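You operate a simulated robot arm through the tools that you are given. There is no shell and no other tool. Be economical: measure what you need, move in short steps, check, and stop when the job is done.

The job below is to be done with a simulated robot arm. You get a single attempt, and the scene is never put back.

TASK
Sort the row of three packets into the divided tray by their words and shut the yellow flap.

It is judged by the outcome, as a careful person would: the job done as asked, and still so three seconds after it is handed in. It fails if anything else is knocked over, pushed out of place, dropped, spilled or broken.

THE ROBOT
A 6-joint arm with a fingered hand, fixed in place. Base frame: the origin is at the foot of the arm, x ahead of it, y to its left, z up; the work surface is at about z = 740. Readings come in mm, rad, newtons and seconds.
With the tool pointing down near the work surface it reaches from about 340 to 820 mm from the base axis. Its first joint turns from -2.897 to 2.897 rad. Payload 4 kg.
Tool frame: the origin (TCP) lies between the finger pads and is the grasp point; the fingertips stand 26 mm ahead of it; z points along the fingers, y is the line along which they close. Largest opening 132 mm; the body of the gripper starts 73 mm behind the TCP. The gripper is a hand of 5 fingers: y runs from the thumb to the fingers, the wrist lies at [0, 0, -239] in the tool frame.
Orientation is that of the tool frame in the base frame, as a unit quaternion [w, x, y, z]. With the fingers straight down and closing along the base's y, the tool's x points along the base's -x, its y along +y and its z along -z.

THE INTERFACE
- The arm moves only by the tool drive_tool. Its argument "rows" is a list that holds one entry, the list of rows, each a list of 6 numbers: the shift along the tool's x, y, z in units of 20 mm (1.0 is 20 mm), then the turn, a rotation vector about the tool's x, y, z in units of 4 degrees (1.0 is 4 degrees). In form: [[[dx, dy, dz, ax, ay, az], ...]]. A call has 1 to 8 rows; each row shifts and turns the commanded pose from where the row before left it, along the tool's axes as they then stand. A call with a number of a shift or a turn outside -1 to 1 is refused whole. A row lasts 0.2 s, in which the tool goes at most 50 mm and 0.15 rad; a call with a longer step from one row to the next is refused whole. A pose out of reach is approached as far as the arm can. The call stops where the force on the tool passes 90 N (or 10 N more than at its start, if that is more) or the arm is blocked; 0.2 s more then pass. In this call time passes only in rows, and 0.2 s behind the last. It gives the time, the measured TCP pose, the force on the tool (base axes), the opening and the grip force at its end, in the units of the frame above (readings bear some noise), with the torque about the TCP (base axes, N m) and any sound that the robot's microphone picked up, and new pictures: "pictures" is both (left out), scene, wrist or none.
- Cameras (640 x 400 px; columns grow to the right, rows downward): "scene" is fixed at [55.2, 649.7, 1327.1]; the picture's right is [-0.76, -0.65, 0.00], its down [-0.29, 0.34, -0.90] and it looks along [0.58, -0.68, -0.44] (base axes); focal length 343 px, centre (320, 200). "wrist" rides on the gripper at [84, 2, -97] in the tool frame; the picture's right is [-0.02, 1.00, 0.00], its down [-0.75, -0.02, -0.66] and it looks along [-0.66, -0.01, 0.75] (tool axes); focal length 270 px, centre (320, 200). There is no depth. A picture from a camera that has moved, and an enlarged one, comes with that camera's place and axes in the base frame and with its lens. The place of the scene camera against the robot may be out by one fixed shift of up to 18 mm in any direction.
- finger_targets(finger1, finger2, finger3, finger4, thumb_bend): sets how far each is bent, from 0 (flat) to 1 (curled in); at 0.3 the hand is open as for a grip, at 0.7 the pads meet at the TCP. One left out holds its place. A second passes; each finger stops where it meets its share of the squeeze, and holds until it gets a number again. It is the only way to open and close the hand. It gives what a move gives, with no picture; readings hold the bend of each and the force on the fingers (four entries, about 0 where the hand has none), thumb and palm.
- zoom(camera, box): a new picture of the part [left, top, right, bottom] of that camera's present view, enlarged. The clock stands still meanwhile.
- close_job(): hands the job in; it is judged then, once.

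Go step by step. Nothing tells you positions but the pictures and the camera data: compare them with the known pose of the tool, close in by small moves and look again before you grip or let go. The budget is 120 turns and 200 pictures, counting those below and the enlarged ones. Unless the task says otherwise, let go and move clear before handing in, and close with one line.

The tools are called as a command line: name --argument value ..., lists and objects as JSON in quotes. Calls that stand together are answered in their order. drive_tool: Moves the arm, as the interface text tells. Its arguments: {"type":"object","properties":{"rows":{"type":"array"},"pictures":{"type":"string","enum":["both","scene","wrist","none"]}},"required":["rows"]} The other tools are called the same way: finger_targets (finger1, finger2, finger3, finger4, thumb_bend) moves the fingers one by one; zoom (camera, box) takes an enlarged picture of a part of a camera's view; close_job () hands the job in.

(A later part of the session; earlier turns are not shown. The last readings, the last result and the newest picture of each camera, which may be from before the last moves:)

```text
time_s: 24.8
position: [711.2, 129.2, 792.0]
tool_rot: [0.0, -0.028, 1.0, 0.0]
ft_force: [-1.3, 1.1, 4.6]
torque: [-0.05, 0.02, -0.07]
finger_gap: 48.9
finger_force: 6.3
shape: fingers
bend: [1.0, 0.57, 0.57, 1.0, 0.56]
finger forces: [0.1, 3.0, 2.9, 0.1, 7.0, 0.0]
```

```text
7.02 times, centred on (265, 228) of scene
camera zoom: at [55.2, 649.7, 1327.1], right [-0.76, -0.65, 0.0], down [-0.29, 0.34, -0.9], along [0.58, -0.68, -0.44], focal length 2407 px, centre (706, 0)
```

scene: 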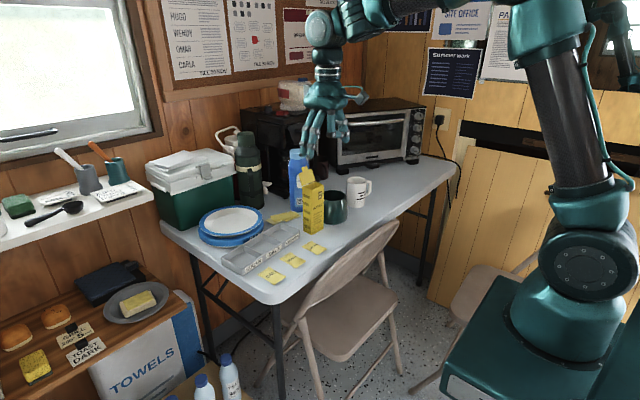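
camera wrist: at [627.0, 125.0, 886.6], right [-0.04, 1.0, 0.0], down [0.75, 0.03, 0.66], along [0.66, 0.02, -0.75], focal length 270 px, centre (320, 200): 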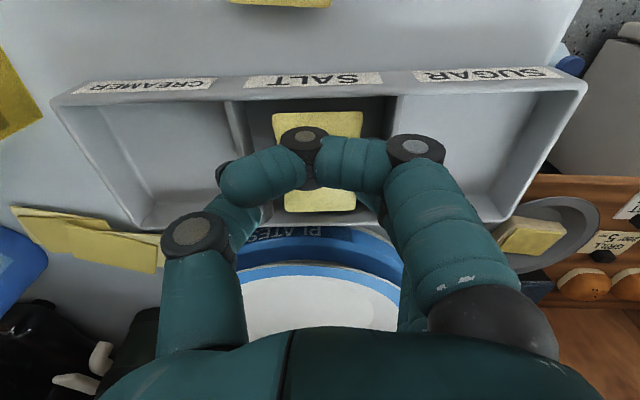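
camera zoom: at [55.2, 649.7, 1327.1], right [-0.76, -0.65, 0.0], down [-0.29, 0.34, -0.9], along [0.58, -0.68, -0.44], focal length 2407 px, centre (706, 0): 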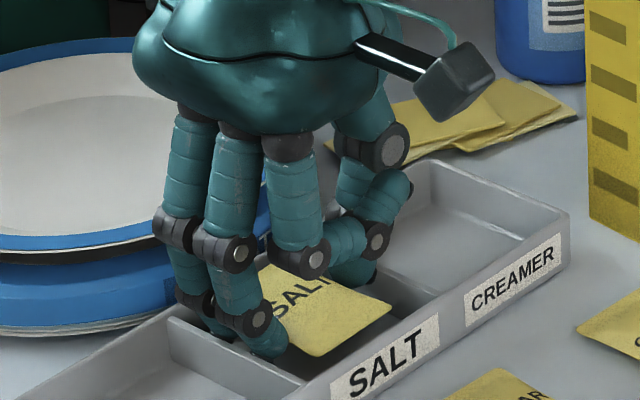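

The dividers are holding the fingers in, so I'll rise in small steps until they have room to release.

drive_tool --rows '[[[0, 0, -0.15, 0, 0, 0]]]' --pictures "none"

zoom --camera "wrist" --box '[160, 60, 480, 260]'

```text
time_s: 25.2
position: [711.7, 128.6, 794.2]
tool_rot: [-0.001, -0.028, 1.0, 0.0]
ft_force: [-0.4, 0.0, 2.0]
torque: [0.0, 0.01, -0.01]
finger_gap: 49.1
finger_force: 2.8
shape: fingers
bend: [1.0, 0.56, 0.56, 1.0, 0.55]
finger forces: [0.1, 1.3, 1.2, 0.1, 2.4, 0.1]
```

```text
2.00 times, centred on (320, 160) of wrist
camera zoom: at [627.2, 125.3, 892.1], right [-0.04, 1.0, 0.0], down [0.75, 0.03, 0.66], along [0.66, 0.02, -0.75], focal length 541 px, centre (320, 280)
```

zoom: 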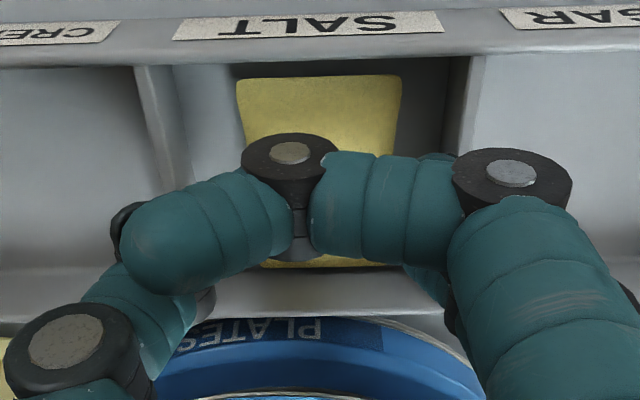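

The SALT packet has dropped into its bay. I'll lift straight out and check it.

drive_tool --rows '[[[0, 0, -0.3, 0, 0, 0], [0, 0, -0.5, 0, 0, 0], [0, 0, -1, 0, 0, 0], [0, 0, -1, 0, 0, 0], [0.8, -0.3, -1, 0, 0, 0.4], [1, -0.3, 0, 0, 0, 0.4], [1, -0.3, 0, 0, 0, 0], [1, 0, 0, 0, 0, 0]]]' --pictures "wrist"

zoom --camera "scene" --box '[210, 190, 320, 280]'

```text
time_s: 27.0
position: [637.6, 109.5, 871.7]
tool_rot: [0.001, 0.0, 1.0, -0.001]
ft_force: [0.3, -1.0, 0.9]
torque: [-0.03, 0.0, 0.04]
finger_gap: 50.2
finger_force: 0.0
shape: fingers
bend: [1.0, 0.54, 0.54, 1.0, 0.54]
finger forces: [0.1, 0.0, 0.0, 0.1, 0.0, 0.0]
camera wrist: at [552.3, 111.1, 968.0], right [0.02, 1.0, 0.0], down [0.75, -0.02, 0.66], along [0.66, -0.01, -0.75], focal length 270 px, centre (320, 200)
```

wrist: 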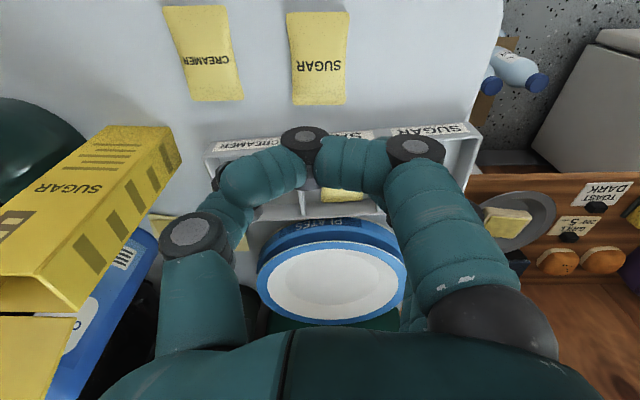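

```text
4.44 times, centred on (265, 235) of scene
camera zoom: at [55.2, 649.7, 1327.1], right [-0.76, -0.65, 0.0], down [-0.29, 0.34, -0.9], along [0.58, -0.68, -0.44], focal length 1524 px, centre (564, 44)
```

zoom: 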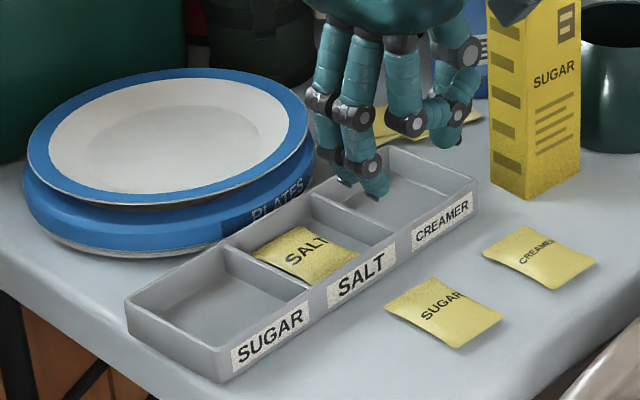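

SALT lies flat in its bay and nothing else has moved. Next is SUGAR at about (609,111); I'll come over it and down at a pre-closed opening.

drive_tool --rows '[[[0.7, 0.07, 0.9, 0, 0, 0], [0.73, 0, 0.9, 0, 0, 0], [0, 0, 0.9, 0, 0, 0], [0, 0, 0.9, 0, 0, 0]]]' --pictures "wrist"

zoom --camera "scene" --box '[240, 200, 340, 280]'

```text
time_s: 28.0
position: [605.9, 111.0, 800.1]
tool_rot: [-0.001, 0.0, 1.0, 0.0]
ft_force: [-0.8, 0.5, 0.6]
torque: [0.0, 0.0, 0.02]
finger_gap: 50.5
finger_force: 0.1
shape: fingers
bend: [1.0, 0.54, 0.54, 1.0, 0.54]
finger forces: [0.0, 0.0, 0.1, 0.1, 0.0, 0.0]
camera wrist: at [520.7, 111.3, 896.1], right [0.02, 1.0, 0.0], down [0.75, -0.02, 0.66], along [0.66, -0.01, -0.75], focal length 270 px, centre (320, 200)
```

wrist: 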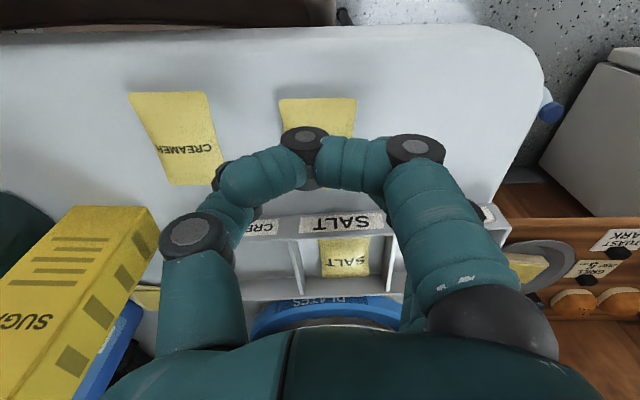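

```text
5.00 times, centred on (290, 240) of scene
camera zoom: at [55.2, 649.7, 1327.1], right [-0.76, -0.65, 0.0], down [-0.29, 0.34, -0.9], along [0.58, -0.68, -0.44], focal length 1715 px, centre (470, 0)
```

zoom: 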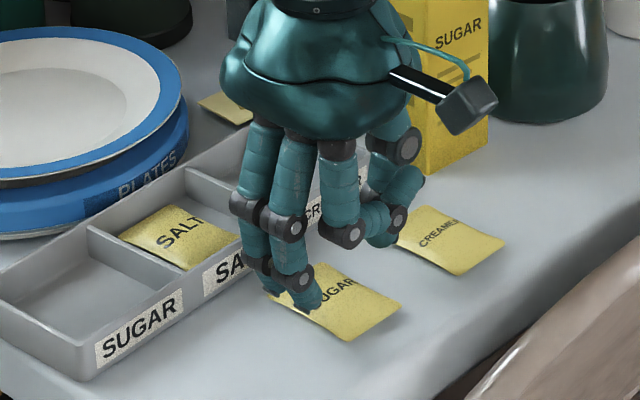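

drive_tool --rows '[[[-0.18, 0, 0.7, 0, 0, 0], [0, 0, 0.5, 0, 0, 0]]]' --pictures "none"

finger_targets --finger2 0.56 --finger3 0.56 --thumb_bend 0.56

drive_tool --rows '[[[0, 0, 0.18, 0, 0, 0]]]' --pictures "none"

zoom --camera "scene" --box '[240, 210, 340, 290]'

```text
time_s: 28.6
position: [610.0, 111.3, 776.4]
tool_rot: [0.0, 0.0, 1.0, 0.001]
ft_force: [0.2, 0.3, 0.2]
torque: [0.01, -0.03, 0.01]
finger_gap: 50.3
finger_force: 0.0
shape: fingers
bend: [1.0, 0.54, 0.54, 1.0, 0.54]
finger forces: [0.1, 0.0, 0.1, 0.0, 0.0, 0.1]
```

```text
time_s: 29.6
position: [609.4, 109.9, 775.3]
tool_rot: [0.0, -0.001, 1.0, 0.0]
ft_force: [0.3, -0.3, -0.9]
torque: [-0.01, -0.02, 0.01]
finger_gap: 49.4
finger_force: 0.0
shape: fingers
bend: [1.0, 0.56, 0.56, 1.0, 0.56]
finger forces: [0.0, 0.1, 0.0, 0.0, 0.1, 0.0]
```

```text
time_s: 30.0
position: [611.9, 110.4, 772.5]
tool_rot: [0.002, 0.0, 1.0, 0.0]
ft_force: [-3.2, 0.0, 13.0]
torque: [-0.48, 0.04, -0.1]
finger_gap: 49.6
finger_force: 6.1
shape: fingers
bend: [1.0, 0.56, 0.56, 1.0, 0.56]
finger forces: [0.1, 0.1, 0.0, 0.0, 12.7, 0.0]
```

```text
5.00 times, centred on (290, 250) of scene
camera zoom: at [55.2, 649.7, 1327.1], right [-0.76, -0.65, 0.0], down [-0.29, 0.34, -0.9], along [0.58, -0.68, -0.44], focal length 1715 px, centre (470, -50)
```

zoom: 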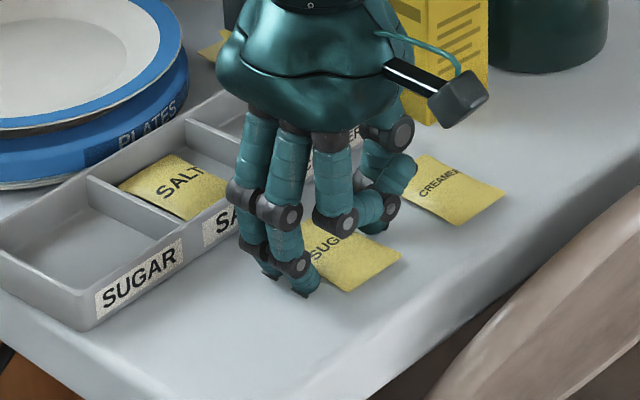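

drive_tool --rows '[[[0, 0, -0.06, 0, 0, 0]]]' --pictures "none"

finger_targets --finger2 0.62 --finger3 0.62 --thumb_bend 0.62

finger_targets --finger2 0.65 --finger3 0.65 --thumb_bend 0.65

zoom --camera "scene" --box '[240, 210, 340, 290]'

```text
time_s: 30.4
position: [611.5, 111.2, 773.3]
tool_rot: [0.0, 0.0, 1.0, 0.0]
ft_force: [-1.6, 0.0, 5.9]
torque: [-0.22, 0.05, -0.04]
finger_gap: 49.3
finger_force: 3.0
shape: fingers
bend: [1.0, 0.56, 0.56, 1.0, 0.56]
finger forces: [0.0, 0.1, 0.0, 0.1, 5.7, 0.1]
```

```text
time_s: 31.4
position: [611.8, 109.7, 773.7]
tool_rot: [0.0, 0.0, 1.0, 0.0]
ft_force: [-1.4, -0.5, -0.9]
torque: [-0.04, -0.04, 0.02]
finger_gap: 48.5
finger_force: 5.9
shape: fingers
bend: [1.0, 0.58, 0.59, 1.0, 0.6]
finger forces: [0.0, 2.7, 2.8, 0.0, 5.4, 0.1]
```

```text
time_s: 32.4
position: [611.3, 109.4, 773.2]
tool_rot: [0.0, 0.0, 1.0, 0.0]
ft_force: [0.5, -0.3, 0.2]
torque: [0.0, -0.01, 0.02]
finger_gap: 48.1
finger_force: 9.1
shape: fingers
bend: [1.0, 0.59, 0.59, 1.0, 0.61]
finger forces: [0.0, 4.6, 4.6, 0.0, 9.3, 0.0]
```

```text
5.00 times, centred on (290, 250) of scene
camera zoom: at [55.2, 649.7, 1327.1], right [-0.76, -0.65, 0.0], down [-0.29, 0.34, -0.9], along [0.58, -0.68, -0.44], focal length 1715 px, centre (470, -50)
```

zoom: 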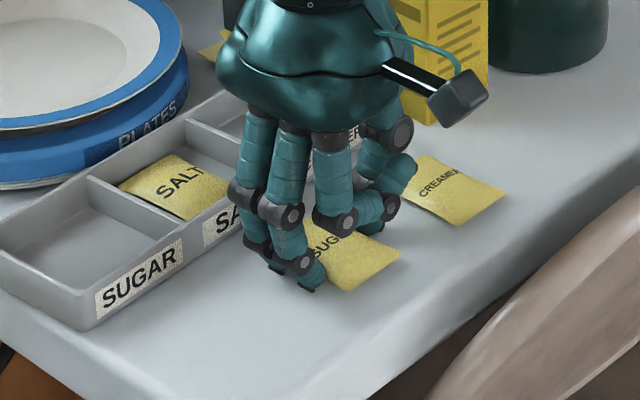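

SUGAR is pinched with balanced forces. I'll lift it and shift in line with the SUGAR bay to measure.

drive_tool --rows '[[[0, 0, -0.5, 0, 0, 0], [0, 0, -1, 0, 0, 0], [0, 0, -1, 0, 0, 0], [0, 1, -1, 0, 0, 0], [0, 1, 0, 0, 0, 0], [0, 1, 0, 0, 0, 0], [0, 1, 0, 0, 0, -0.4], [0, 0.5, 0, 0, 0, -0.6]]]' --pictures "wrist"

drive_tool --rows '[[[-0.9, 0, 0, 0, 0, 0], [-1, 0, 0, 0, 0, 0], [-1, 0, 0, 0, 0, 0]]]' --pictures "wrist"

```text
time_s: 34.2
position: [610.7, 200.9, 842.8]
tool_rot: [0.0, -0.035, 0.999, 0.0]
ft_force: [0.2, 0.9, 0.0]
torque: [-0.05, 0.03, 0.0]
finger_gap: 48.0
finger_force: 8.9
shape: fingers
bend: [1.0, 0.59, 0.59, 1.0, 0.61]
finger forces: [0.0, 4.6, 4.7, 0.1, 9.3, 0.1]
camera wrist: at [525.9, 197.0, 939.8], right [-0.05, 1.0, 0.0], down [0.75, 0.04, 0.66], along [0.66, 0.03, -0.75], focal length 270 px, centre (320, 200)
```

wrist: 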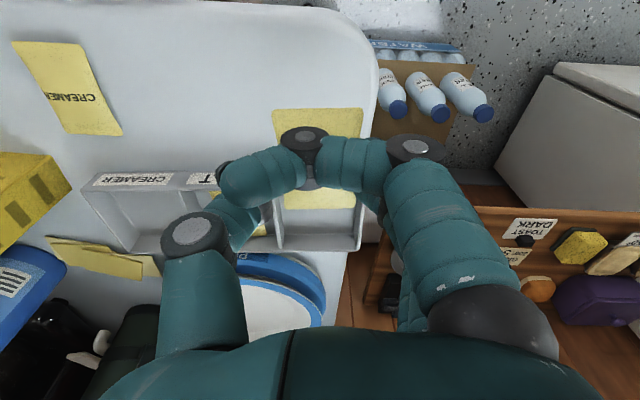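

```text
time_s: 35.0
position: [668.1, 204.3, 842.5]
tool_rot: [0.0, -0.035, 0.999, 0.0]
ft_force: [-0.2, 0.6, -0.7]
torque: [-0.01, 0.0, 0.02]
finger_gap: 48.2
finger_force: 9.1
shape: fingers
bend: [1.0, 0.59, 0.59, 1.0, 0.61]
finger forces: [0.0, 4.5, 4.5, 0.1, 9.2, 0.0]
camera wrist: at [584.4, 199.7, 939.1], right [-0.05, 1.0, 0.0], down [0.75, 0.04, 0.66], along [0.66, 0.03, -0.75], focal length 270 px, centre (320, 200)
```

wrist: 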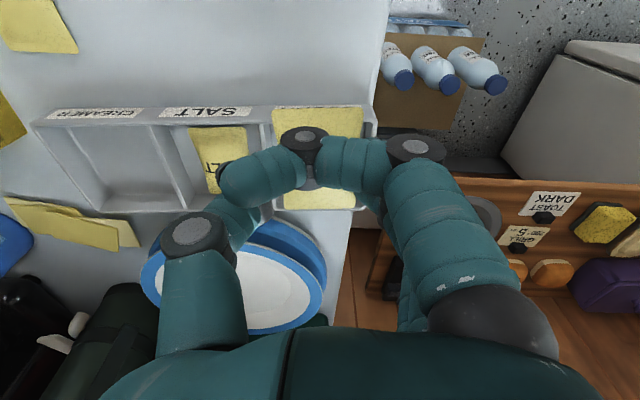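

The SUGAR bay centre is near (707.5,205). I'll move over it and lower to just above the contact height.

drive_tool --rows '[[[-1, -0.05, 0, 0, 0, 0], [-0.98, -0.05, 0.3, 0, 0, 0], [0, 0, 1, 0, 0, 0], [0, 0, 0.6, 0, 0, 0]]]' --pictures "wrist"

zoom --camera "scene" --box '[200, 205, 290, 280]'

```text
time_s: 36.0
position: [709.3, 203.4, 802.7]
tool_rot: [0.0, -0.034, 0.999, -0.001]
ft_force: [-0.1, -0.6, -0.6]
torque: [-0.02, 0.01, 0.01]
finger_gap: 48.2
finger_force: 9.1
shape: fingers
bend: [1.0, 0.59, 0.59, 1.0, 0.61]
finger forces: [0.0, 4.6, 4.6, 0.0, 9.1, 0.1]
camera wrist: at [623.9, 199.2, 900.3], right [-0.05, 1.0, 0.0], down [0.75, 0.04, 0.66], along [0.66, 0.03, -0.75], focal length 270 px, centre (320, 200)
```

wrist: 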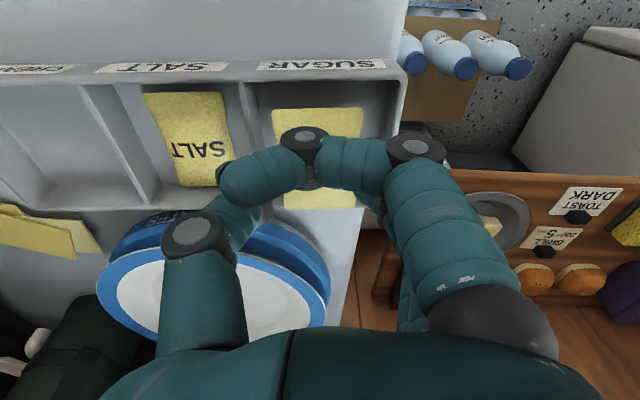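

```text
5.33 times, centred on (245, 242) of scene
camera zoom: at [55.2, 649.7, 1327.1], right [-0.76, -0.65, 0.0], down [-0.29, 0.34, -0.9], along [0.58, -0.68, -0.44], focal length 1829 px, centre (720, -27)
```

zoom: 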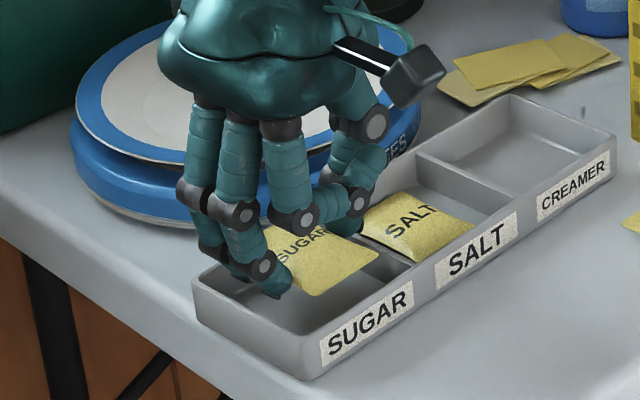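

Alignment looks good. I'll lower a bit more, then open so the packet drops into the bay.

drive_tool --rows '[[[0.05, 0.06, 0.35, 0, 0, 0]]]' --pictures "none"

finger_targets --finger2 0.55 --finger3 0.55 --thumb_bend 0.55

zoom --camera "wrist" --box '[160, 40, 480, 240]'

zoom --camera "scene" --box '[200, 205, 290, 280]'

```text
time_s: 36.4
position: [707.8, 205.6, 797.9]
tool_rot: [0.0, -0.034, 0.999, 0.0]
ft_force: [0.1, -0.1, 0.5]
torque: [-0.01, -0.01, -0.01]
finger_gap: 48.2
finger_force: 9.7
shape: fingers
bend: [1.0, 0.59, 0.59, 1.0, 0.61]
finger forces: [0.0, 4.6, 4.6, 0.0, 9.2, 0.0]
```

```text
time_s: 37.4
position: [707.6, 205.8, 798.3]
tool_rot: [0.0, -0.035, 0.999, 0.0]
ft_force: [0.6, 0.9, 2.6]
torque: [0.03, 0.01, 0.0]
finger_gap: 49.3
finger_force: 1.8
shape: fingers
bend: [1.0, 0.56, 0.56, 1.0, 0.56]
finger forces: [0.0, 0.5, 0.5, 0.0, 2.4, 0.0]
```

```text
2.00 times, centred on (320, 140) of wrist
camera zoom: at [622.5, 200.9, 894.1], right [-0.05, 1.0, 0.0], down [0.75, 0.04, 0.66], along [0.66, 0.03, -0.75], focal length 541 px, centre (320, 320)
```

zoom: 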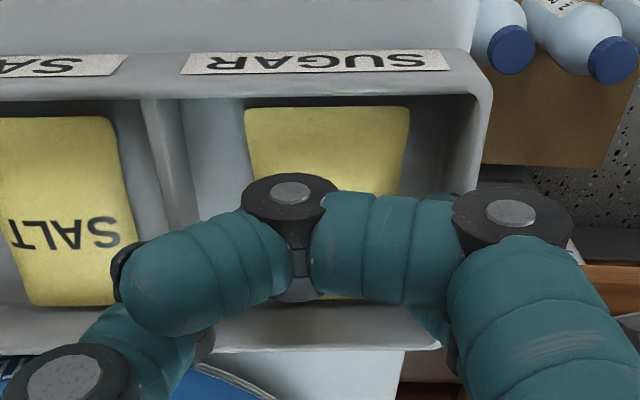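

```text
5.33 times, centred on (245, 242) of scene
camera zoom: at [55.2, 649.7, 1327.1], right [-0.76, -0.65, 0.0], down [-0.29, 0.34, -0.9], along [0.58, -0.68, -0.44], focal length 1829 px, centre (720, -27)
```

zoom: 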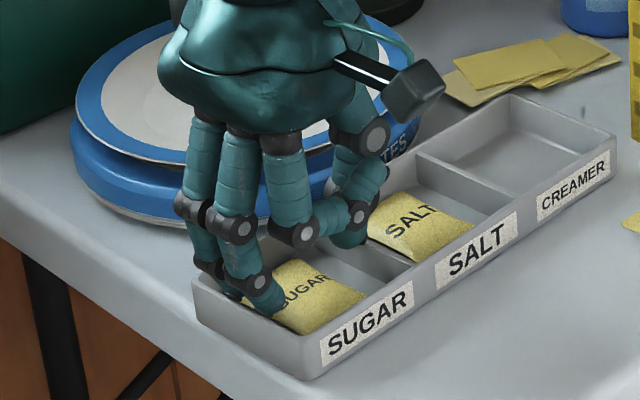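

SUGAR dropped flat into its bay. I'll lift out, back away and head for CREAMER at about (605,28).

drive_tool --rows '[[[0, 0, -0.3, 0, 0, 0], [0, 0, -0.6, 0, 0, 0], [0, 0, -1, 0, 0, 0], [0, 0, -1, 0, 0, 0.5], [1, 0, -1, 0, 0, 0.5], [1, 0, 0, 0, 0, 0], [1, -0.3, 0, 0, 0, 0], [1, -1, 0, 0, 0, 0]]]' --pictures "none"

drive_tool --rows '[[[0.8, -1, 0, 0, 0, 0], [0, -1, 0, 0, 0, 0], [0, -1, 0, 0, 0, 0], [0, -1, 0, 0, 0, 0], [0, -1, 0, 0, 0, 0], [0, -1, 0, 0, 0, 0], [0, -0.8, 0, 0, 0, 0]]]' --pictures "wrist"

zoom --camera "scene" --box '[200, 150, 340, 280]'

```text
time_s: 39.2
position: [626.8, 178.3, 874.4]
tool_rot: [0.0, 0.0, 1.0, 0.0]
ft_force: [0.5, -0.1, 0.2]
torque: [0.01, -0.01, 0.0]
finger_gap: 49.8
finger_force: 0.1
shape: fingers
bend: [1.0, 0.55, 0.55, 1.0, 0.55]
finger forces: [0.0, 0.0, 0.0, 0.1, 0.1, 0.1]
```

```text
time_s: 40.8
position: [611.2, 45.2, 875.0]
tool_rot: [0.0, 0.0, 1.0, 0.0]
ft_force: [-0.1, 0.6, -0.8]
torque: [-0.02, 0.01, -0.02]
finger_gap: 49.7
finger_force: 0.0
shape: fingers
bend: [1.0, 0.55, 0.55, 1.0, 0.55]
finger forces: [0.0, 0.0, 0.1, 0.1, 0.0, 0.0]
camera wrist: at [526.1, 45.2, 971.2], right [0.02, 1.0, 0.0], down [0.75, -0.02, 0.66], along [0.66, -0.01, -0.75], focal length 270 px, centre (320, 200)
```

wrist: 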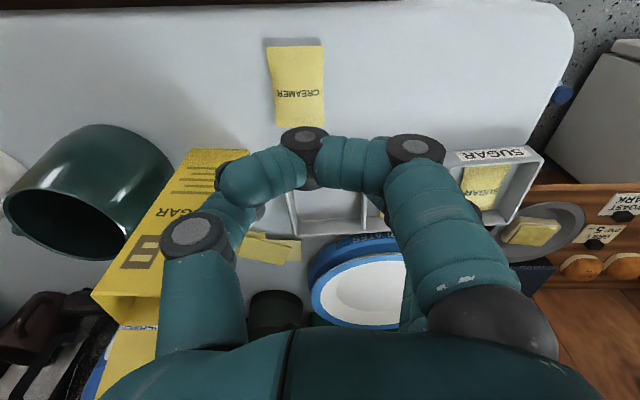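

```text
3.08 times, centred on (270, 215) of scene
camera zoom: at [55.2, 649.7, 1327.1], right [-0.76, -0.65, 0.0], down [-0.29, 0.34, -0.9], along [0.58, -0.68, -0.44], focal length 1055 px, centre (474, 154)
```

zoom: 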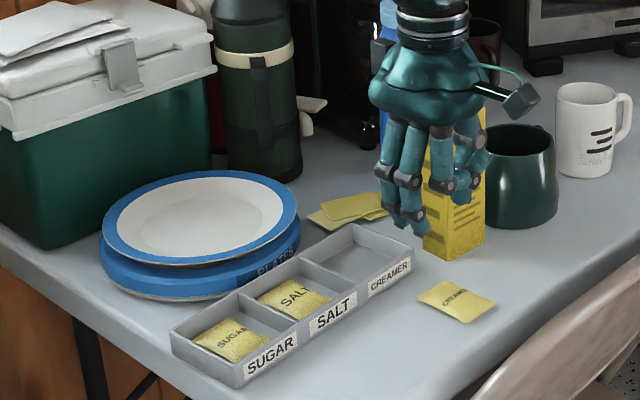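

Both packets sit in their bays. CREAMER is at about (604.7,26) with a slight yaw, so I'll descend over it.

drive_tool --rows '[[[0.32, -0.95, 0.9, 0, 0, 0.4], [0, 0, 1, 0, 0, 0], [0, 0, 1, 0, 0, 0], [0, 0, 0.9, 0, 0, 0]]]' --pictures "wrist"

zoom --camera "scene" --box '[260, 180, 360, 260]'

```text
time_s: 41.8
position: [603.4, 24.5, 798.8]
tool_rot: [0.001, 0.014, 1.0, 0.001]
ft_force: [0.5, 0.9, -0.8]
torque: [0.0, 0.02, -0.01]
finger_gap: 49.9
finger_force: 0.0
shape: fingers
bend: [1.0, 0.55, 0.55, 1.0, 0.55]
finger forces: [0.0, 0.1, 0.0, 0.0, 0.0, 0.0]
camera wrist: at [519.2, 27.7, 896.0], right [0.05, 1.0, 0.0], down [0.75, -0.04, 0.66], along [0.66, -0.03, -0.75], focal length 270 px, centre (320, 200)
```

wrist: 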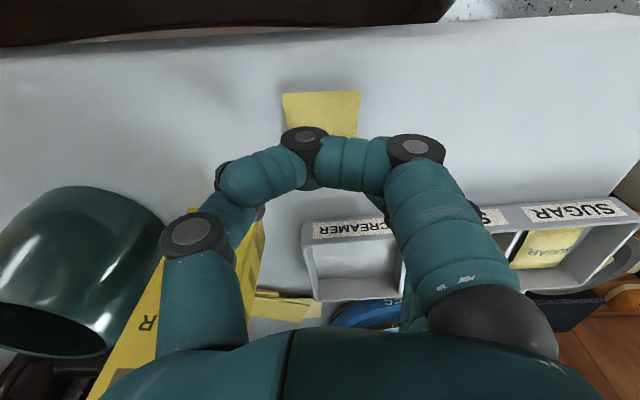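

```text
5.00 times, centred on (310, 220) of scene
camera zoom: at [55.2, 649.7, 1327.1], right [-0.76, -0.65, 0.0], down [-0.29, 0.34, -0.9], along [0.58, -0.68, -0.44], focal length 1715 px, centre (370, 100)
```

zoom: 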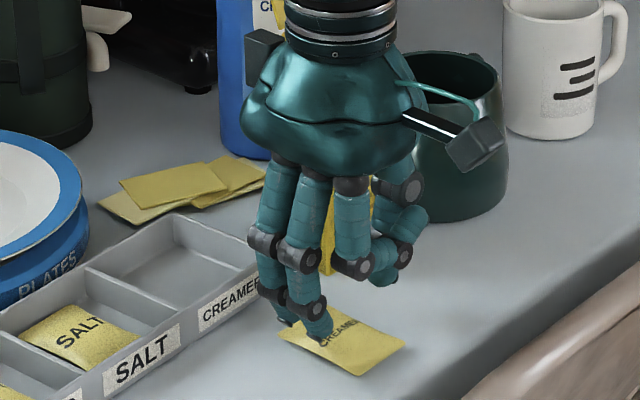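

drive_tool --rows '[[[-0.05, 0.05, 0.7, 0, 0, 0], [0, 0, 0.45, 0, 0, 0]]]' --pictures "none"

finger_targets --finger2 0.56 --finger3 0.56 --thumb_bend 0.56

drive_tool --rows '[[[0, 0, 0.13, 0, 0, 0]]]' --pictures "none"

zoom --camera "scene" --box '[260, 190, 360, 270]'

```text
time_s: 42.4
position: [606.3, 25.7, 776.2]
tool_rot: [0.0, 0.014, 1.0, 0.0]
ft_force: [-0.4, -0.1, 0.3]
torque: [0.0, 0.03, 0.0]
finger_gap: 49.8
finger_force: 0.1
shape: fingers
bend: [1.0, 0.55, 0.55, 1.0, 0.55]
finger forces: [0.0, 0.0, 0.0, 0.0, 0.1, 0.0]
```

```text
time_s: 43.4
position: [606.4, 25.4, 776.4]
tool_rot: [0.001, 0.014, 1.0, 0.001]
ft_force: [-0.5, -0.1, 0.4]
torque: [-0.01, -0.03, -0.02]
finger_gap: 49.6
finger_force: 0.0
shape: fingers
bend: [1.0, 0.56, 0.56, 1.0, 0.56]
finger forces: [0.0, 0.1, 0.0, 0.0, 0.0, 0.0]
```

```text
time_s: 43.8
position: [606.0, 25.7, 774.7]
tool_rot: [0.0, 0.013, 1.0, -0.001]
ft_force: [-0.5, 0.1, -0.2]
torque: [-0.01, -0.03, 0.0]
finger_gap: 49.3
finger_force: 0.0
shape: fingers
bend: [1.0, 0.56, 0.56, 1.0, 0.56]
finger forces: [0.0, 0.0, 0.0, 0.0, 0.1, 0.0]
```

```text
5.00 times, centred on (310, 230) of scene
camera zoom: at [55.2, 649.7, 1327.1], right [-0.76, -0.65, 0.0], down [-0.29, 0.34, -0.9], along [0.58, -0.68, -0.44], focal length 1715 px, centre (370, 50)
```

zoom: 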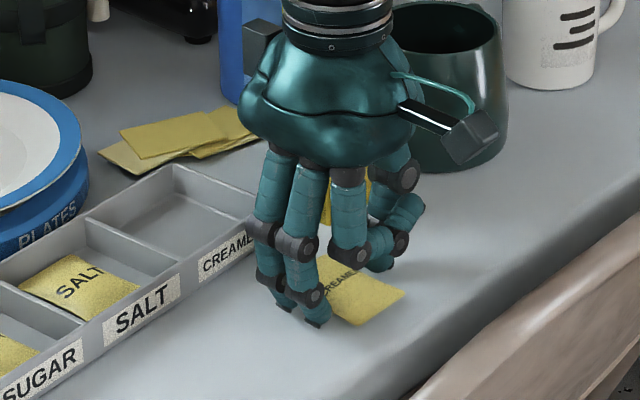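

drive_tool --rows '[[[0, 0, 0.06, 0, 0, 0]]]' --pictures "none"

finger_targets --finger2 0.62 --finger3 0.62 --thumb_bend 0.62

finger_targets --finger2 0.65 --finger3 0.65 --thumb_bend 0.65

```text
time_s: 44.2
position: [605.3, 26.3, 772.6]
tool_rot: [0.0, 0.013, 1.0, 0.0]
ft_force: [-0.3, -0.7, 1.3]
torque: [-0.05, 0.04, 0.0]
finger_gap: 49.6
finger_force: 0.6
shape: fingers
bend: [1.0, 0.56, 0.56, 1.0, 0.56]
finger forces: [0.1, 0.0, 0.0, 0.0, 1.4, 0.0]
```

```text
time_s: 45.2
position: [604.8, 25.1, 773.8]
tool_rot: [0.0, 0.014, 1.0, 0.0]
ft_force: [-0.9, 0.8, 0.2]
torque: [0.03, -0.01, -0.02]
finger_gap: 48.6
finger_force: 5.6
shape: fingers
bend: [1.0, 0.58, 0.58, 1.0, 0.6]
finger forces: [0.0, 2.7, 2.9, 0.1, 5.6, 0.1]
```

```text
time_s: 46.2
position: [606.9, 24.6, 773.5]
tool_rot: [0.001, 0.014, 1.0, 0.0]
ft_force: [-0.2, 0.2, -0.5]
torque: [0.0, 0.03, 0.04]
finger_gap: 48.2
finger_force: 9.5
shape: fingers
bend: [1.0, 0.59, 0.59, 1.0, 0.61]
finger forces: [0.0, 4.6, 4.7, 0.0, 9.2, 0.0]
```

CREAMER is gripped. I'll lift it, line up with the CREAMER bay near (718.5,49.5) and check the clearance to the carton.

drive_tool --rows '[[[0, 0, -0.5, 0, 0, 0], [0, 0, -1, 0, 0, 0], [0, 0, -1, 0, 0, 0], [0, 0.4, -1, 0, 0, 0], [0, 0.6, 0, 0, 0, -0.7], [-0.8, 0, 0, 0, 0, -0.7], [-0.8, 0, 0, 0, 0, 0]]]' --pictures "wrist"

zoom --camera "scene" --box '[240, 150, 350, 240]'

```text
time_s: 47.8
position: [639.2, 47.7, 843.6]
tool_rot: [0.0, -0.035, 0.999, 0.0]
ft_force: [-0.1, 0.4, 0.3]
torque: [-0.03, 0.02, -0.02]
finger_gap: 48.1
finger_force: 9.1
shape: fingers
bend: [1.0, 0.59, 0.59, 1.0, 0.61]
finger forces: [0.0, 4.6, 4.7, 0.0, 9.3, 0.0]
camera wrist: at [554.5, 42.7, 939.7], right [-0.05, 1.0, 0.0], down [0.75, 0.04, 0.66], along [0.66, 0.03, -0.75], focal length 270 px, centre (320, 200)
```

wrist: 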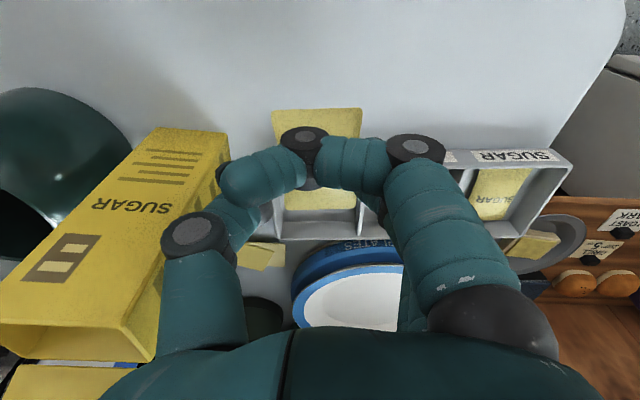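

```text
4.44 times, centred on (295, 195) of scene
camera zoom: at [55.2, 649.7, 1327.1], right [-0.76, -0.65, 0.0], down [-0.29, 0.34, -0.9], along [0.58, -0.68, -0.44], focal length 1524 px, centre (431, 222)
```

zoom: 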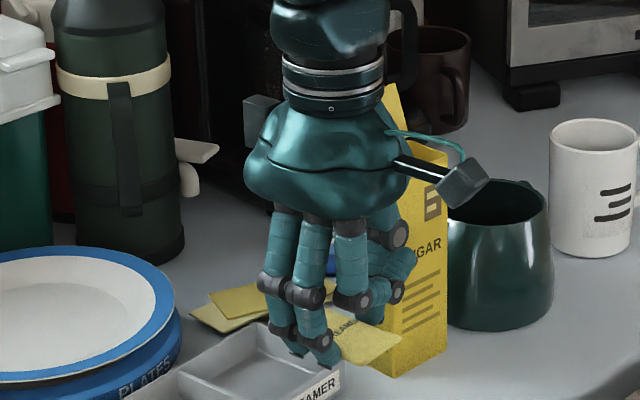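

Clearance to the carton looks like about 10 mm or more. I'll move forward over the bay and look again.

drive_tool --rows '[[[-1, 0, 0, 0, 0, 0], [-1, 0, 0, 0, 0, 0], [-1, -0.04, 0, 0, 0, 0], [-0.97, -0.04, 0, 0, 0, 0]]]' --pictures "wrist"

zoom --camera "scene" --box '[240, 150, 350, 240]'

```text
time_s: 48.8
position: [718.0, 51.5, 842.7]
tool_rot: [0.0, -0.035, 0.999, -0.001]
ft_force: [0.3, -0.6, 1.0]
torque: [-0.02, 0.01, -0.02]
finger_gap: 48.3
finger_force: 9.6
shape: fingers
bend: [1.0, 0.59, 0.59, 1.0, 0.61]
finger forces: [0.0, 4.6, 4.7, 0.1, 9.3, 0.1]
camera wrist: at [633.0, 47.3, 939.5], right [-0.05, 1.0, 0.0], down [0.75, 0.04, 0.66], along [0.66, 0.03, -0.75], focal length 270 px, centre (320, 200)
```

wrist: 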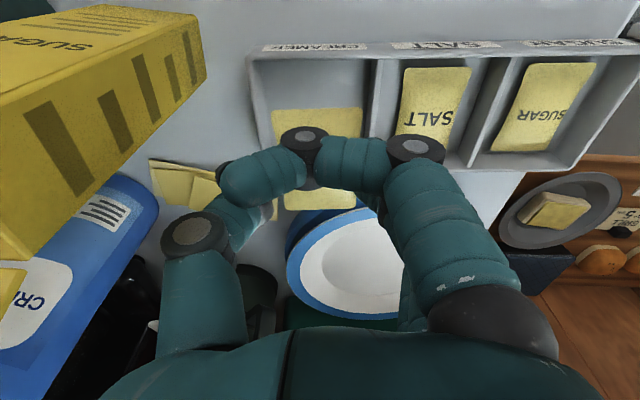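

```text
4.44 times, centred on (295, 195) of scene
camera zoom: at [55.2, 649.7, 1327.1], right [-0.76, -0.65, 0.0], down [-0.29, 0.34, -0.9], along [0.58, -0.68, -0.44], focal length 1524 px, centre (431, 222)
```

zoom: 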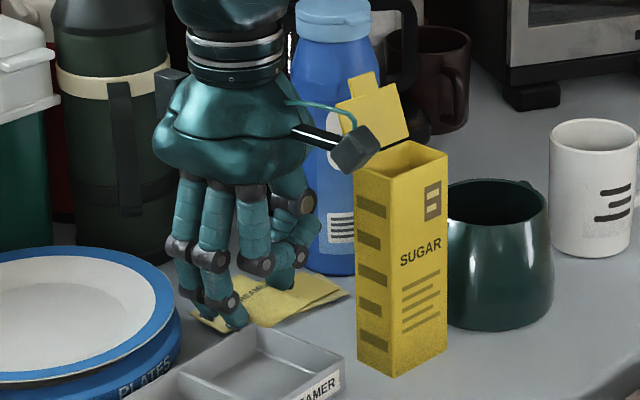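

The bay centre is about 1.5 mm to the left of my position. I'll shift and lower slowly.

drive_tool --rows '[[[0, -0.08, 0.7, 0, 0, 0], [0, 0, 0.7, 0, 0, 0], [0, 0, 0.6, 0, 0, 0]]]' --pictures "wrist"

zoom --camera "scene" --box '[240, 160, 340, 240]'

```text
time_s: 49.6
position: [716.8, 49.9, 800.9]
tool_rot: [0.001, -0.035, 0.999, 0.001]
ft_force: [-0.2, -0.2, 0.7]
torque: [-0.03, -0.01, 0.01]
finger_gap: 48.2
finger_force: 9.1
shape: fingers
bend: [1.0, 0.59, 0.59, 1.0, 0.61]
finger forces: [0.0, 4.6, 4.7, 0.0, 9.2, 0.0]
camera wrist: at [632.2, 45.8, 899.1], right [-0.05, 1.0, 0.0], down [0.75, 0.04, 0.66], along [0.66, 0.03, -0.75], focal length 270 px, centre (320, 200)
```

wrist: 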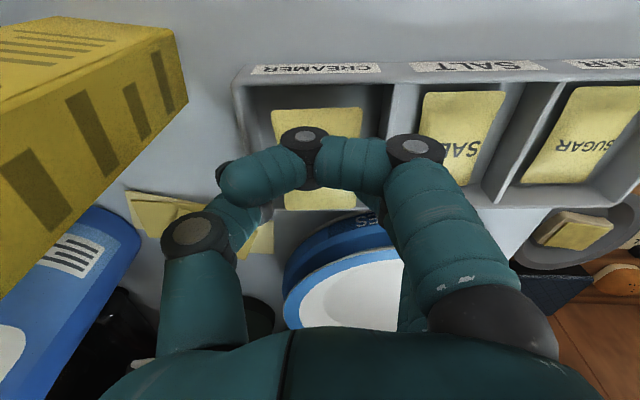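

```text
5.00 times, centred on (290, 200) of scene
camera zoom: at [55.2, 649.7, 1327.1], right [-0.76, -0.65, 0.0], down [-0.29, 0.34, -0.9], along [0.58, -0.68, -0.44], focal length 1715 px, centre (470, 200)
```

zoom: 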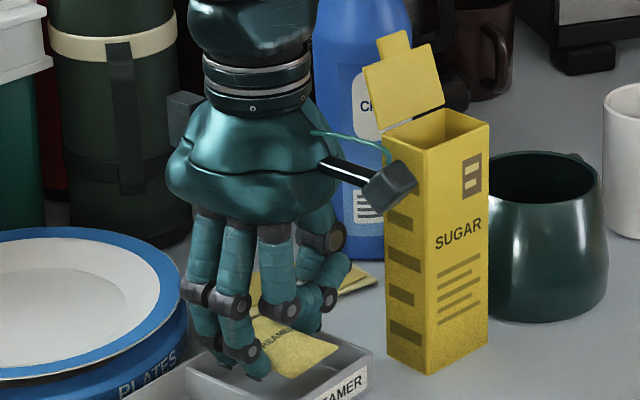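

Centred. Lower 3 mm and release.

drive_tool --rows '[[[0, 0, 0.18, 0, 0, 0]]]' --pictures "none"

finger_targets --finger2 0.55 --finger3 0.55 --thumb_bend 0.55

zoom --camera "wrist" --box '[160, 40, 480, 240]'

zoom --camera "scene" --box '[240, 180, 320, 244]'

```text
time_s: 50.0
position: [718.5, 50.0, 799.5]
tool_rot: [0.0, -0.035, 0.999, -0.001]
ft_force: [-0.4, 0.6, -0.3]
torque: [0.0, 0.02, 0.02]
finger_gap: 48.2
finger_force: 9.3
shape: fingers
bend: [1.0, 0.59, 0.59, 1.0, 0.61]
finger forces: [0.0, 4.7, 4.7, 0.1, 9.2, 0.0]
```

```text
time_s: 51.0
position: [717.8, 50.4, 798.6]
tool_rot: [-0.001, -0.035, 0.999, 0.0]
ft_force: [0.2, 1.2, 0.3]
torque: [0.05, 0.0, -0.01]
finger_gap: 49.5
finger_force: 0.5
shape: fingers
bend: [1.0, 0.55, 0.55, 1.0, 0.56]
finger forces: [0.1, 0.0, 0.0, 0.0, 1.5, 0.0]
```

```text
2.00 times, centred on (320, 140) of wrist
camera zoom: at [632.3, 45.5, 895.7], right [-0.05, 1.0, 0.0], down [0.75, 0.04, 0.66], along [0.66, 0.03, -0.75], focal length 541 px, centre (320, 320)
```

zoom: 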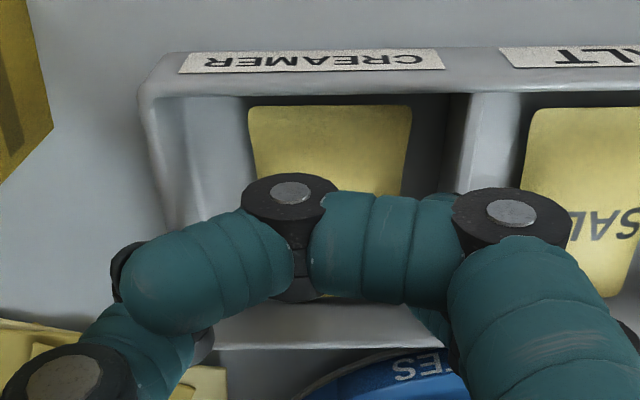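

```text
6.25 times, centred on (280, 212) of scene
camera zoom: at [55.2, 649.7, 1327.1], right [-0.76, -0.65, 0.0], down [-0.29, 0.34, -0.9], along [0.58, -0.68, -0.44], focal length 2144 px, centre (570, 125)
```

zoom: 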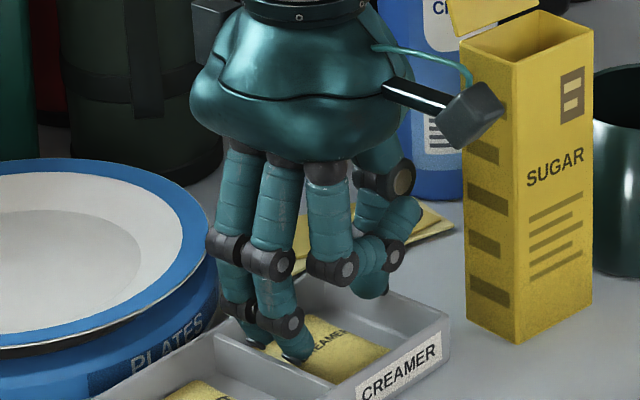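

CREAMER is in its bay. I'll lift straight up well clear and study the carton's flap.

drive_tool --rows '[[[0, 0, -0.4, 0, 0, 0], [0, 0, -0.8, 0, 0, 0], [0, 0.2, -1, 0, 0, 0], [0, 0.2, -1, 0, 0, 0], [0, 0.2, -1, 0, 0, 0], [0, 0, -1, 0, 0, 0], [0, 0, -1, 0, 0, 0], [0, 0, -1, 0, 0, 0]]]' --pictures "none"

drive_tool --rows '[[[1, 0, -1, 0, 0, 0.5], [1, 0, -1, 0, 0, 0.5], [1, 0, 0, 0, 0, 0], [1, 0, 0, 0, 0, 0]]]' --pictures "wrist"

zoom --camera "scene" --box '[200, 150, 360, 280]'

zoom --camera "scene" --box '[270, 150, 350, 214]'

```text
time_s: 52.8
position: [717.0, 61.3, 942.8]
tool_rot: [0.0, -0.036, 0.999, 0.0]
ft_force: [-0.2, -0.4, -0.7]
torque: [-0.03, 0.0, 0.01]
finger_gap: 49.7
finger_force: 0.2
shape: fingers
bend: [1.0, 0.55, 0.55, 1.0, 0.55]
finger forces: [0.0, 0.0, 0.0, 0.1, 0.0, 0.1]
```

```text
time_s: 53.8
position: [636.0, 60.4, 984.3]
tool_rot: [-0.001, -0.001, 1.0, 0.0]
ft_force: [-0.7, -0.6, -0.9]
torque: [0.02, 0.02, -0.01]
finger_gap: 49.8
finger_force: 0.1
shape: fingers
bend: [1.0, 0.55, 0.55, 1.0, 0.55]
finger forces: [0.0, 0.1, 0.1, 0.0, 0.0, 0.1]
camera wrist: at [551.6, 61.7, 1080.0], right [0.02, 1.0, 0.0], down [0.75, -0.02, 0.66], along [0.66, -0.01, -0.75], focal length 270 px, centre (320, 200)
```

wrist: 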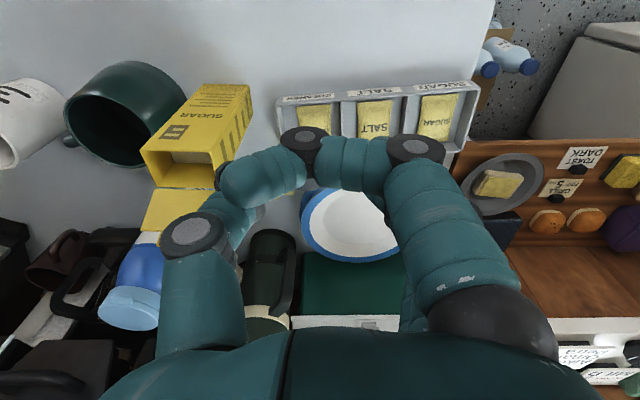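

```text
3.08 times, centred on (280, 215) of scene
camera zoom: at [55.2, 649.7, 1327.1], right [-0.76, -0.65, 0.0], down [-0.29, 0.34, -0.9], along [0.58, -0.68, -0.44], focal length 1055 px, centre (443, 154)
```

zoom: 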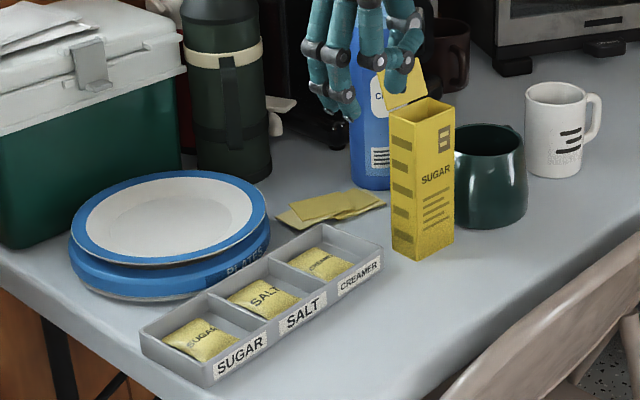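

```text
6.25 times, centred on (310, 182) of scene
camera zoom: at [55.2, 649.7, 1327.1], right [-0.76, -0.65, 0.0], down [-0.29, 0.34, -0.9], along [0.58, -0.68, -0.44], focal length 2144 px, centre (382, 312)
```

zoom: 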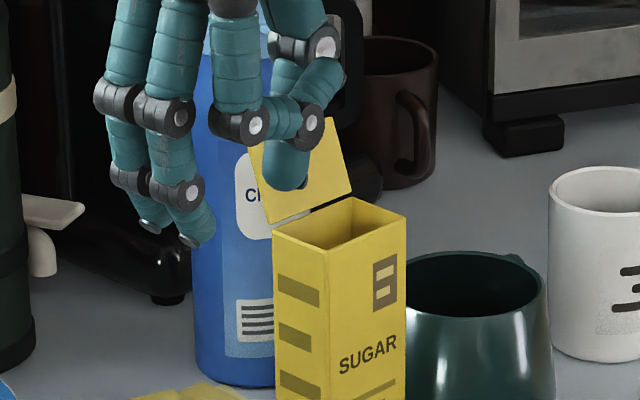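

All three packets lie in their matching bays. Now the flap: it stands up from the carton's rear edge near x≈697, z≈900, leaning back. I'll use the thumb alone, with the fingers open and well away to the left, going over and behind the flap.

finger_targets --finger1 0.3 --finger2 0.3 --finger3 0.3 --finger4 0.3 --thumb_bend 0.3

drive_tool --rows '[[[0, -0.2, -1, 0, 0, 0], [0, -0.2, -1, 0, 0, 0], [-0.5, -0.5, -1, 0, 0, 0]]]' --pictures "wrist"

zoom --camera "wrist" --box '[60, 80, 300, 280]'

zoom --camera "scene" --box '[260, 110, 360, 210]'

```text
time_s: 54.8
position: [636.6, 60.2, 982.9]
tool_rot: [0.0, -0.001, 1.0, 0.001]
ft_force: [0.4, 0.1, 0.1]
torque: [0.0, 0.03, 0.0]
finger_gap: 138.3
finger_force: 0.1
shape: fingers
bend: [0.3, 0.3, 0.3, 0.3, 0.3]
finger forces: [0.0, 0.0, 0.0, 0.0, 0.0, 0.1]
```

```text
time_s: 55.6
position: [647.4, 41.1, 1043.3]
tool_rot: [0.0, 0.0, 1.0, 0.0]
ft_force: [-0.1, -0.5, 0.5]
torque: [0.03, -0.01, 0.01]
finger_gap: 138.4
finger_force: 0.1
shape: fingers
bend: [0.3, 0.3, 0.3, 0.3, 0.3]
finger forces: [0.1, 0.0, 0.1, 0.1, 0.1, 0.1]
camera wrist: at [562.1, 42.6, 1139.7], right [0.02, 1.0, 0.0], down [0.75, -0.02, 0.66], along [0.66, -0.01, -0.75], focal length 270 px, centre (320, 200)
```

wrist: 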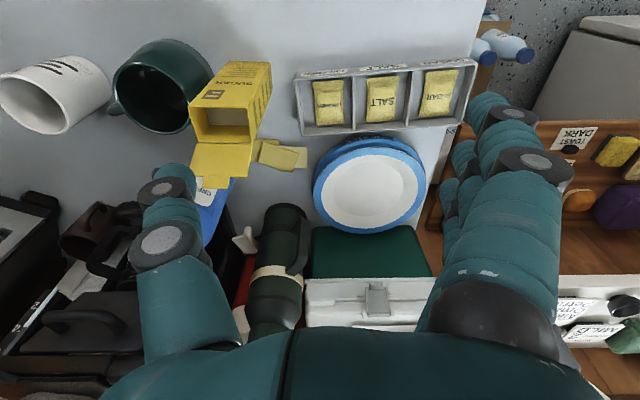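

```text
2.00 times, centred on (180, 180) of wrist
camera zoom: at [562.1, 42.6, 1139.7], right [0.02, 1.0, 0.0], down [0.75, -0.02, 0.66], along [0.66, -0.01, -0.75], focal length 541 px, centre (600, 240)
```

zoom: 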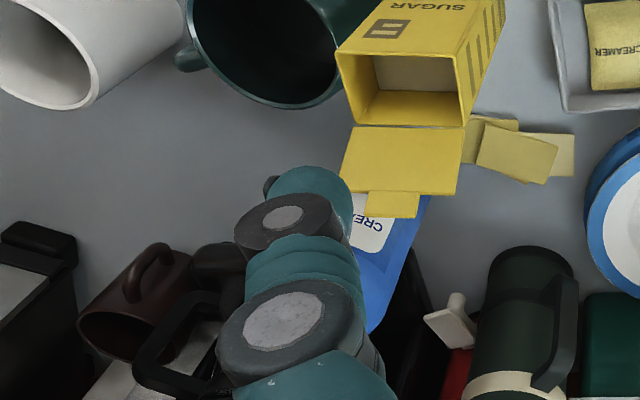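

```text
4.00 times, centred on (310, 160) of scene
camera zoom: at [55.2, 649.7, 1327.1], right [-0.76, -0.65, 0.0], down [-0.29, 0.34, -0.9], along [0.58, -0.68, -0.44], focal length 1372 px, centre (360, 360)
```

zoom: 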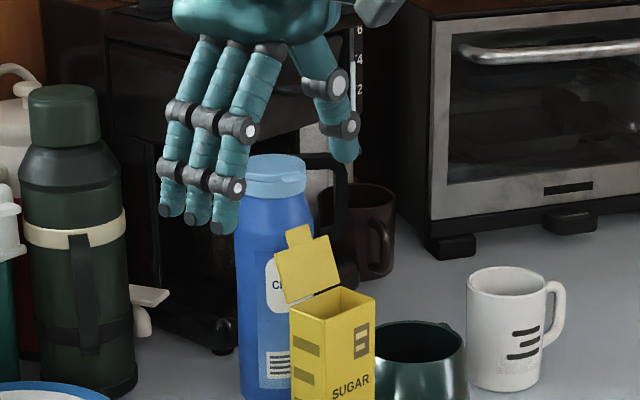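

The flap's free edge triangulates to about (706,941) over a hinge at (696,899), centred at y≈-55. The thumb tip sits at about tool (0,-78,+27). I'll move so the thumb comes down behind the flap.

drive_tool --rows '[[[-1, -0.2, 0, 0, 0, 0], [-1, -0.2, 0, 0, 0, 0], [-1, -0.2, 0, 0, 0, 0], [-1, -0.2, 0, 0, 0, 0], [-1, -0.1, 0, 0, 0, 0], [-0.3, 0, 0.5, 0, 0, 0]]]' --pictures "wrist"

zoom --camera "wrist" --box '[60, 40, 300, 240]'

zoom --camera "scene" --box '[260, 110, 360, 210]'

```text
time_s: 57.0
position: [751.7, 25.1, 1031.0]
tool_rot: [0.0, 0.0, 1.0, 0.0]
ft_force: [0.4, 0.4, -0.1]
torque: [0.0, 0.0, 0.03]
finger_gap: 138.3
finger_force: 0.0
shape: fingers
bend: [0.3, 0.3, 0.3, 0.3, 0.3]
finger forces: [0.0, 0.1, 0.0, 0.0, 0.0, 0.0]
camera wrist: at [667.7, 26.1, 1128.7], right [0.02, 1.0, 0.0], down [0.75, -0.02, 0.66], along [0.66, -0.01, -0.75], focal length 270 px, centre (320, 200)
```

wrist: 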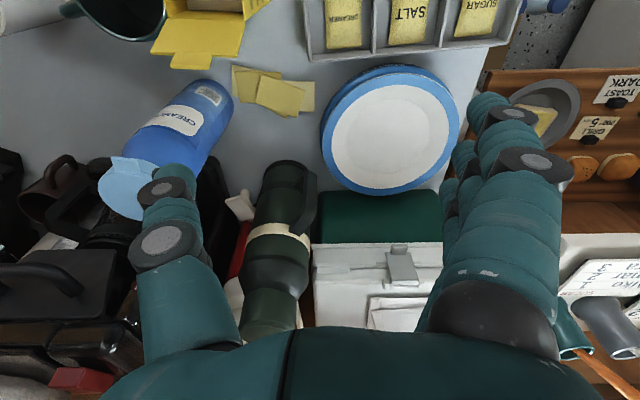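

```text
2.00 times, centred on (180, 140) of wrist
camera zoom: at [667.7, 26.1, 1128.7], right [0.02, 1.0, 0.0], down [0.75, -0.02, 0.66], along [0.66, -0.01, -0.75], focal length 541 px, centre (600, 320)
```

zoom: 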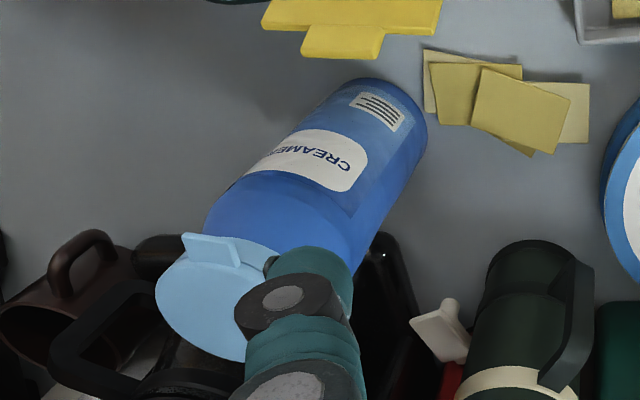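

```text
4.00 times, centred on (310, 160) of scene
camera zoom: at [55.2, 649.7, 1327.1], right [-0.76, -0.65, 0.0], down [-0.29, 0.34, -0.9], along [0.58, -0.68, -0.44], focal length 1372 px, centre (360, 360)
```

zoom: 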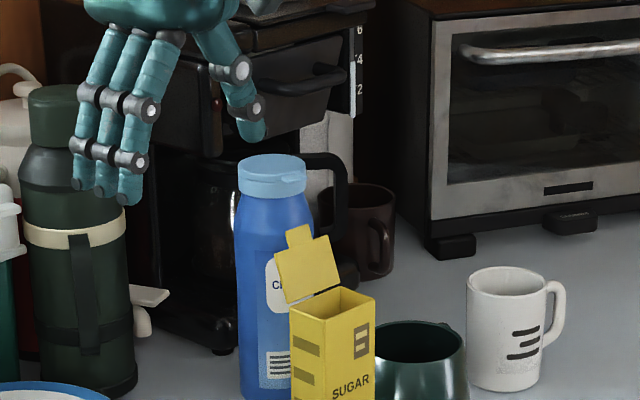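

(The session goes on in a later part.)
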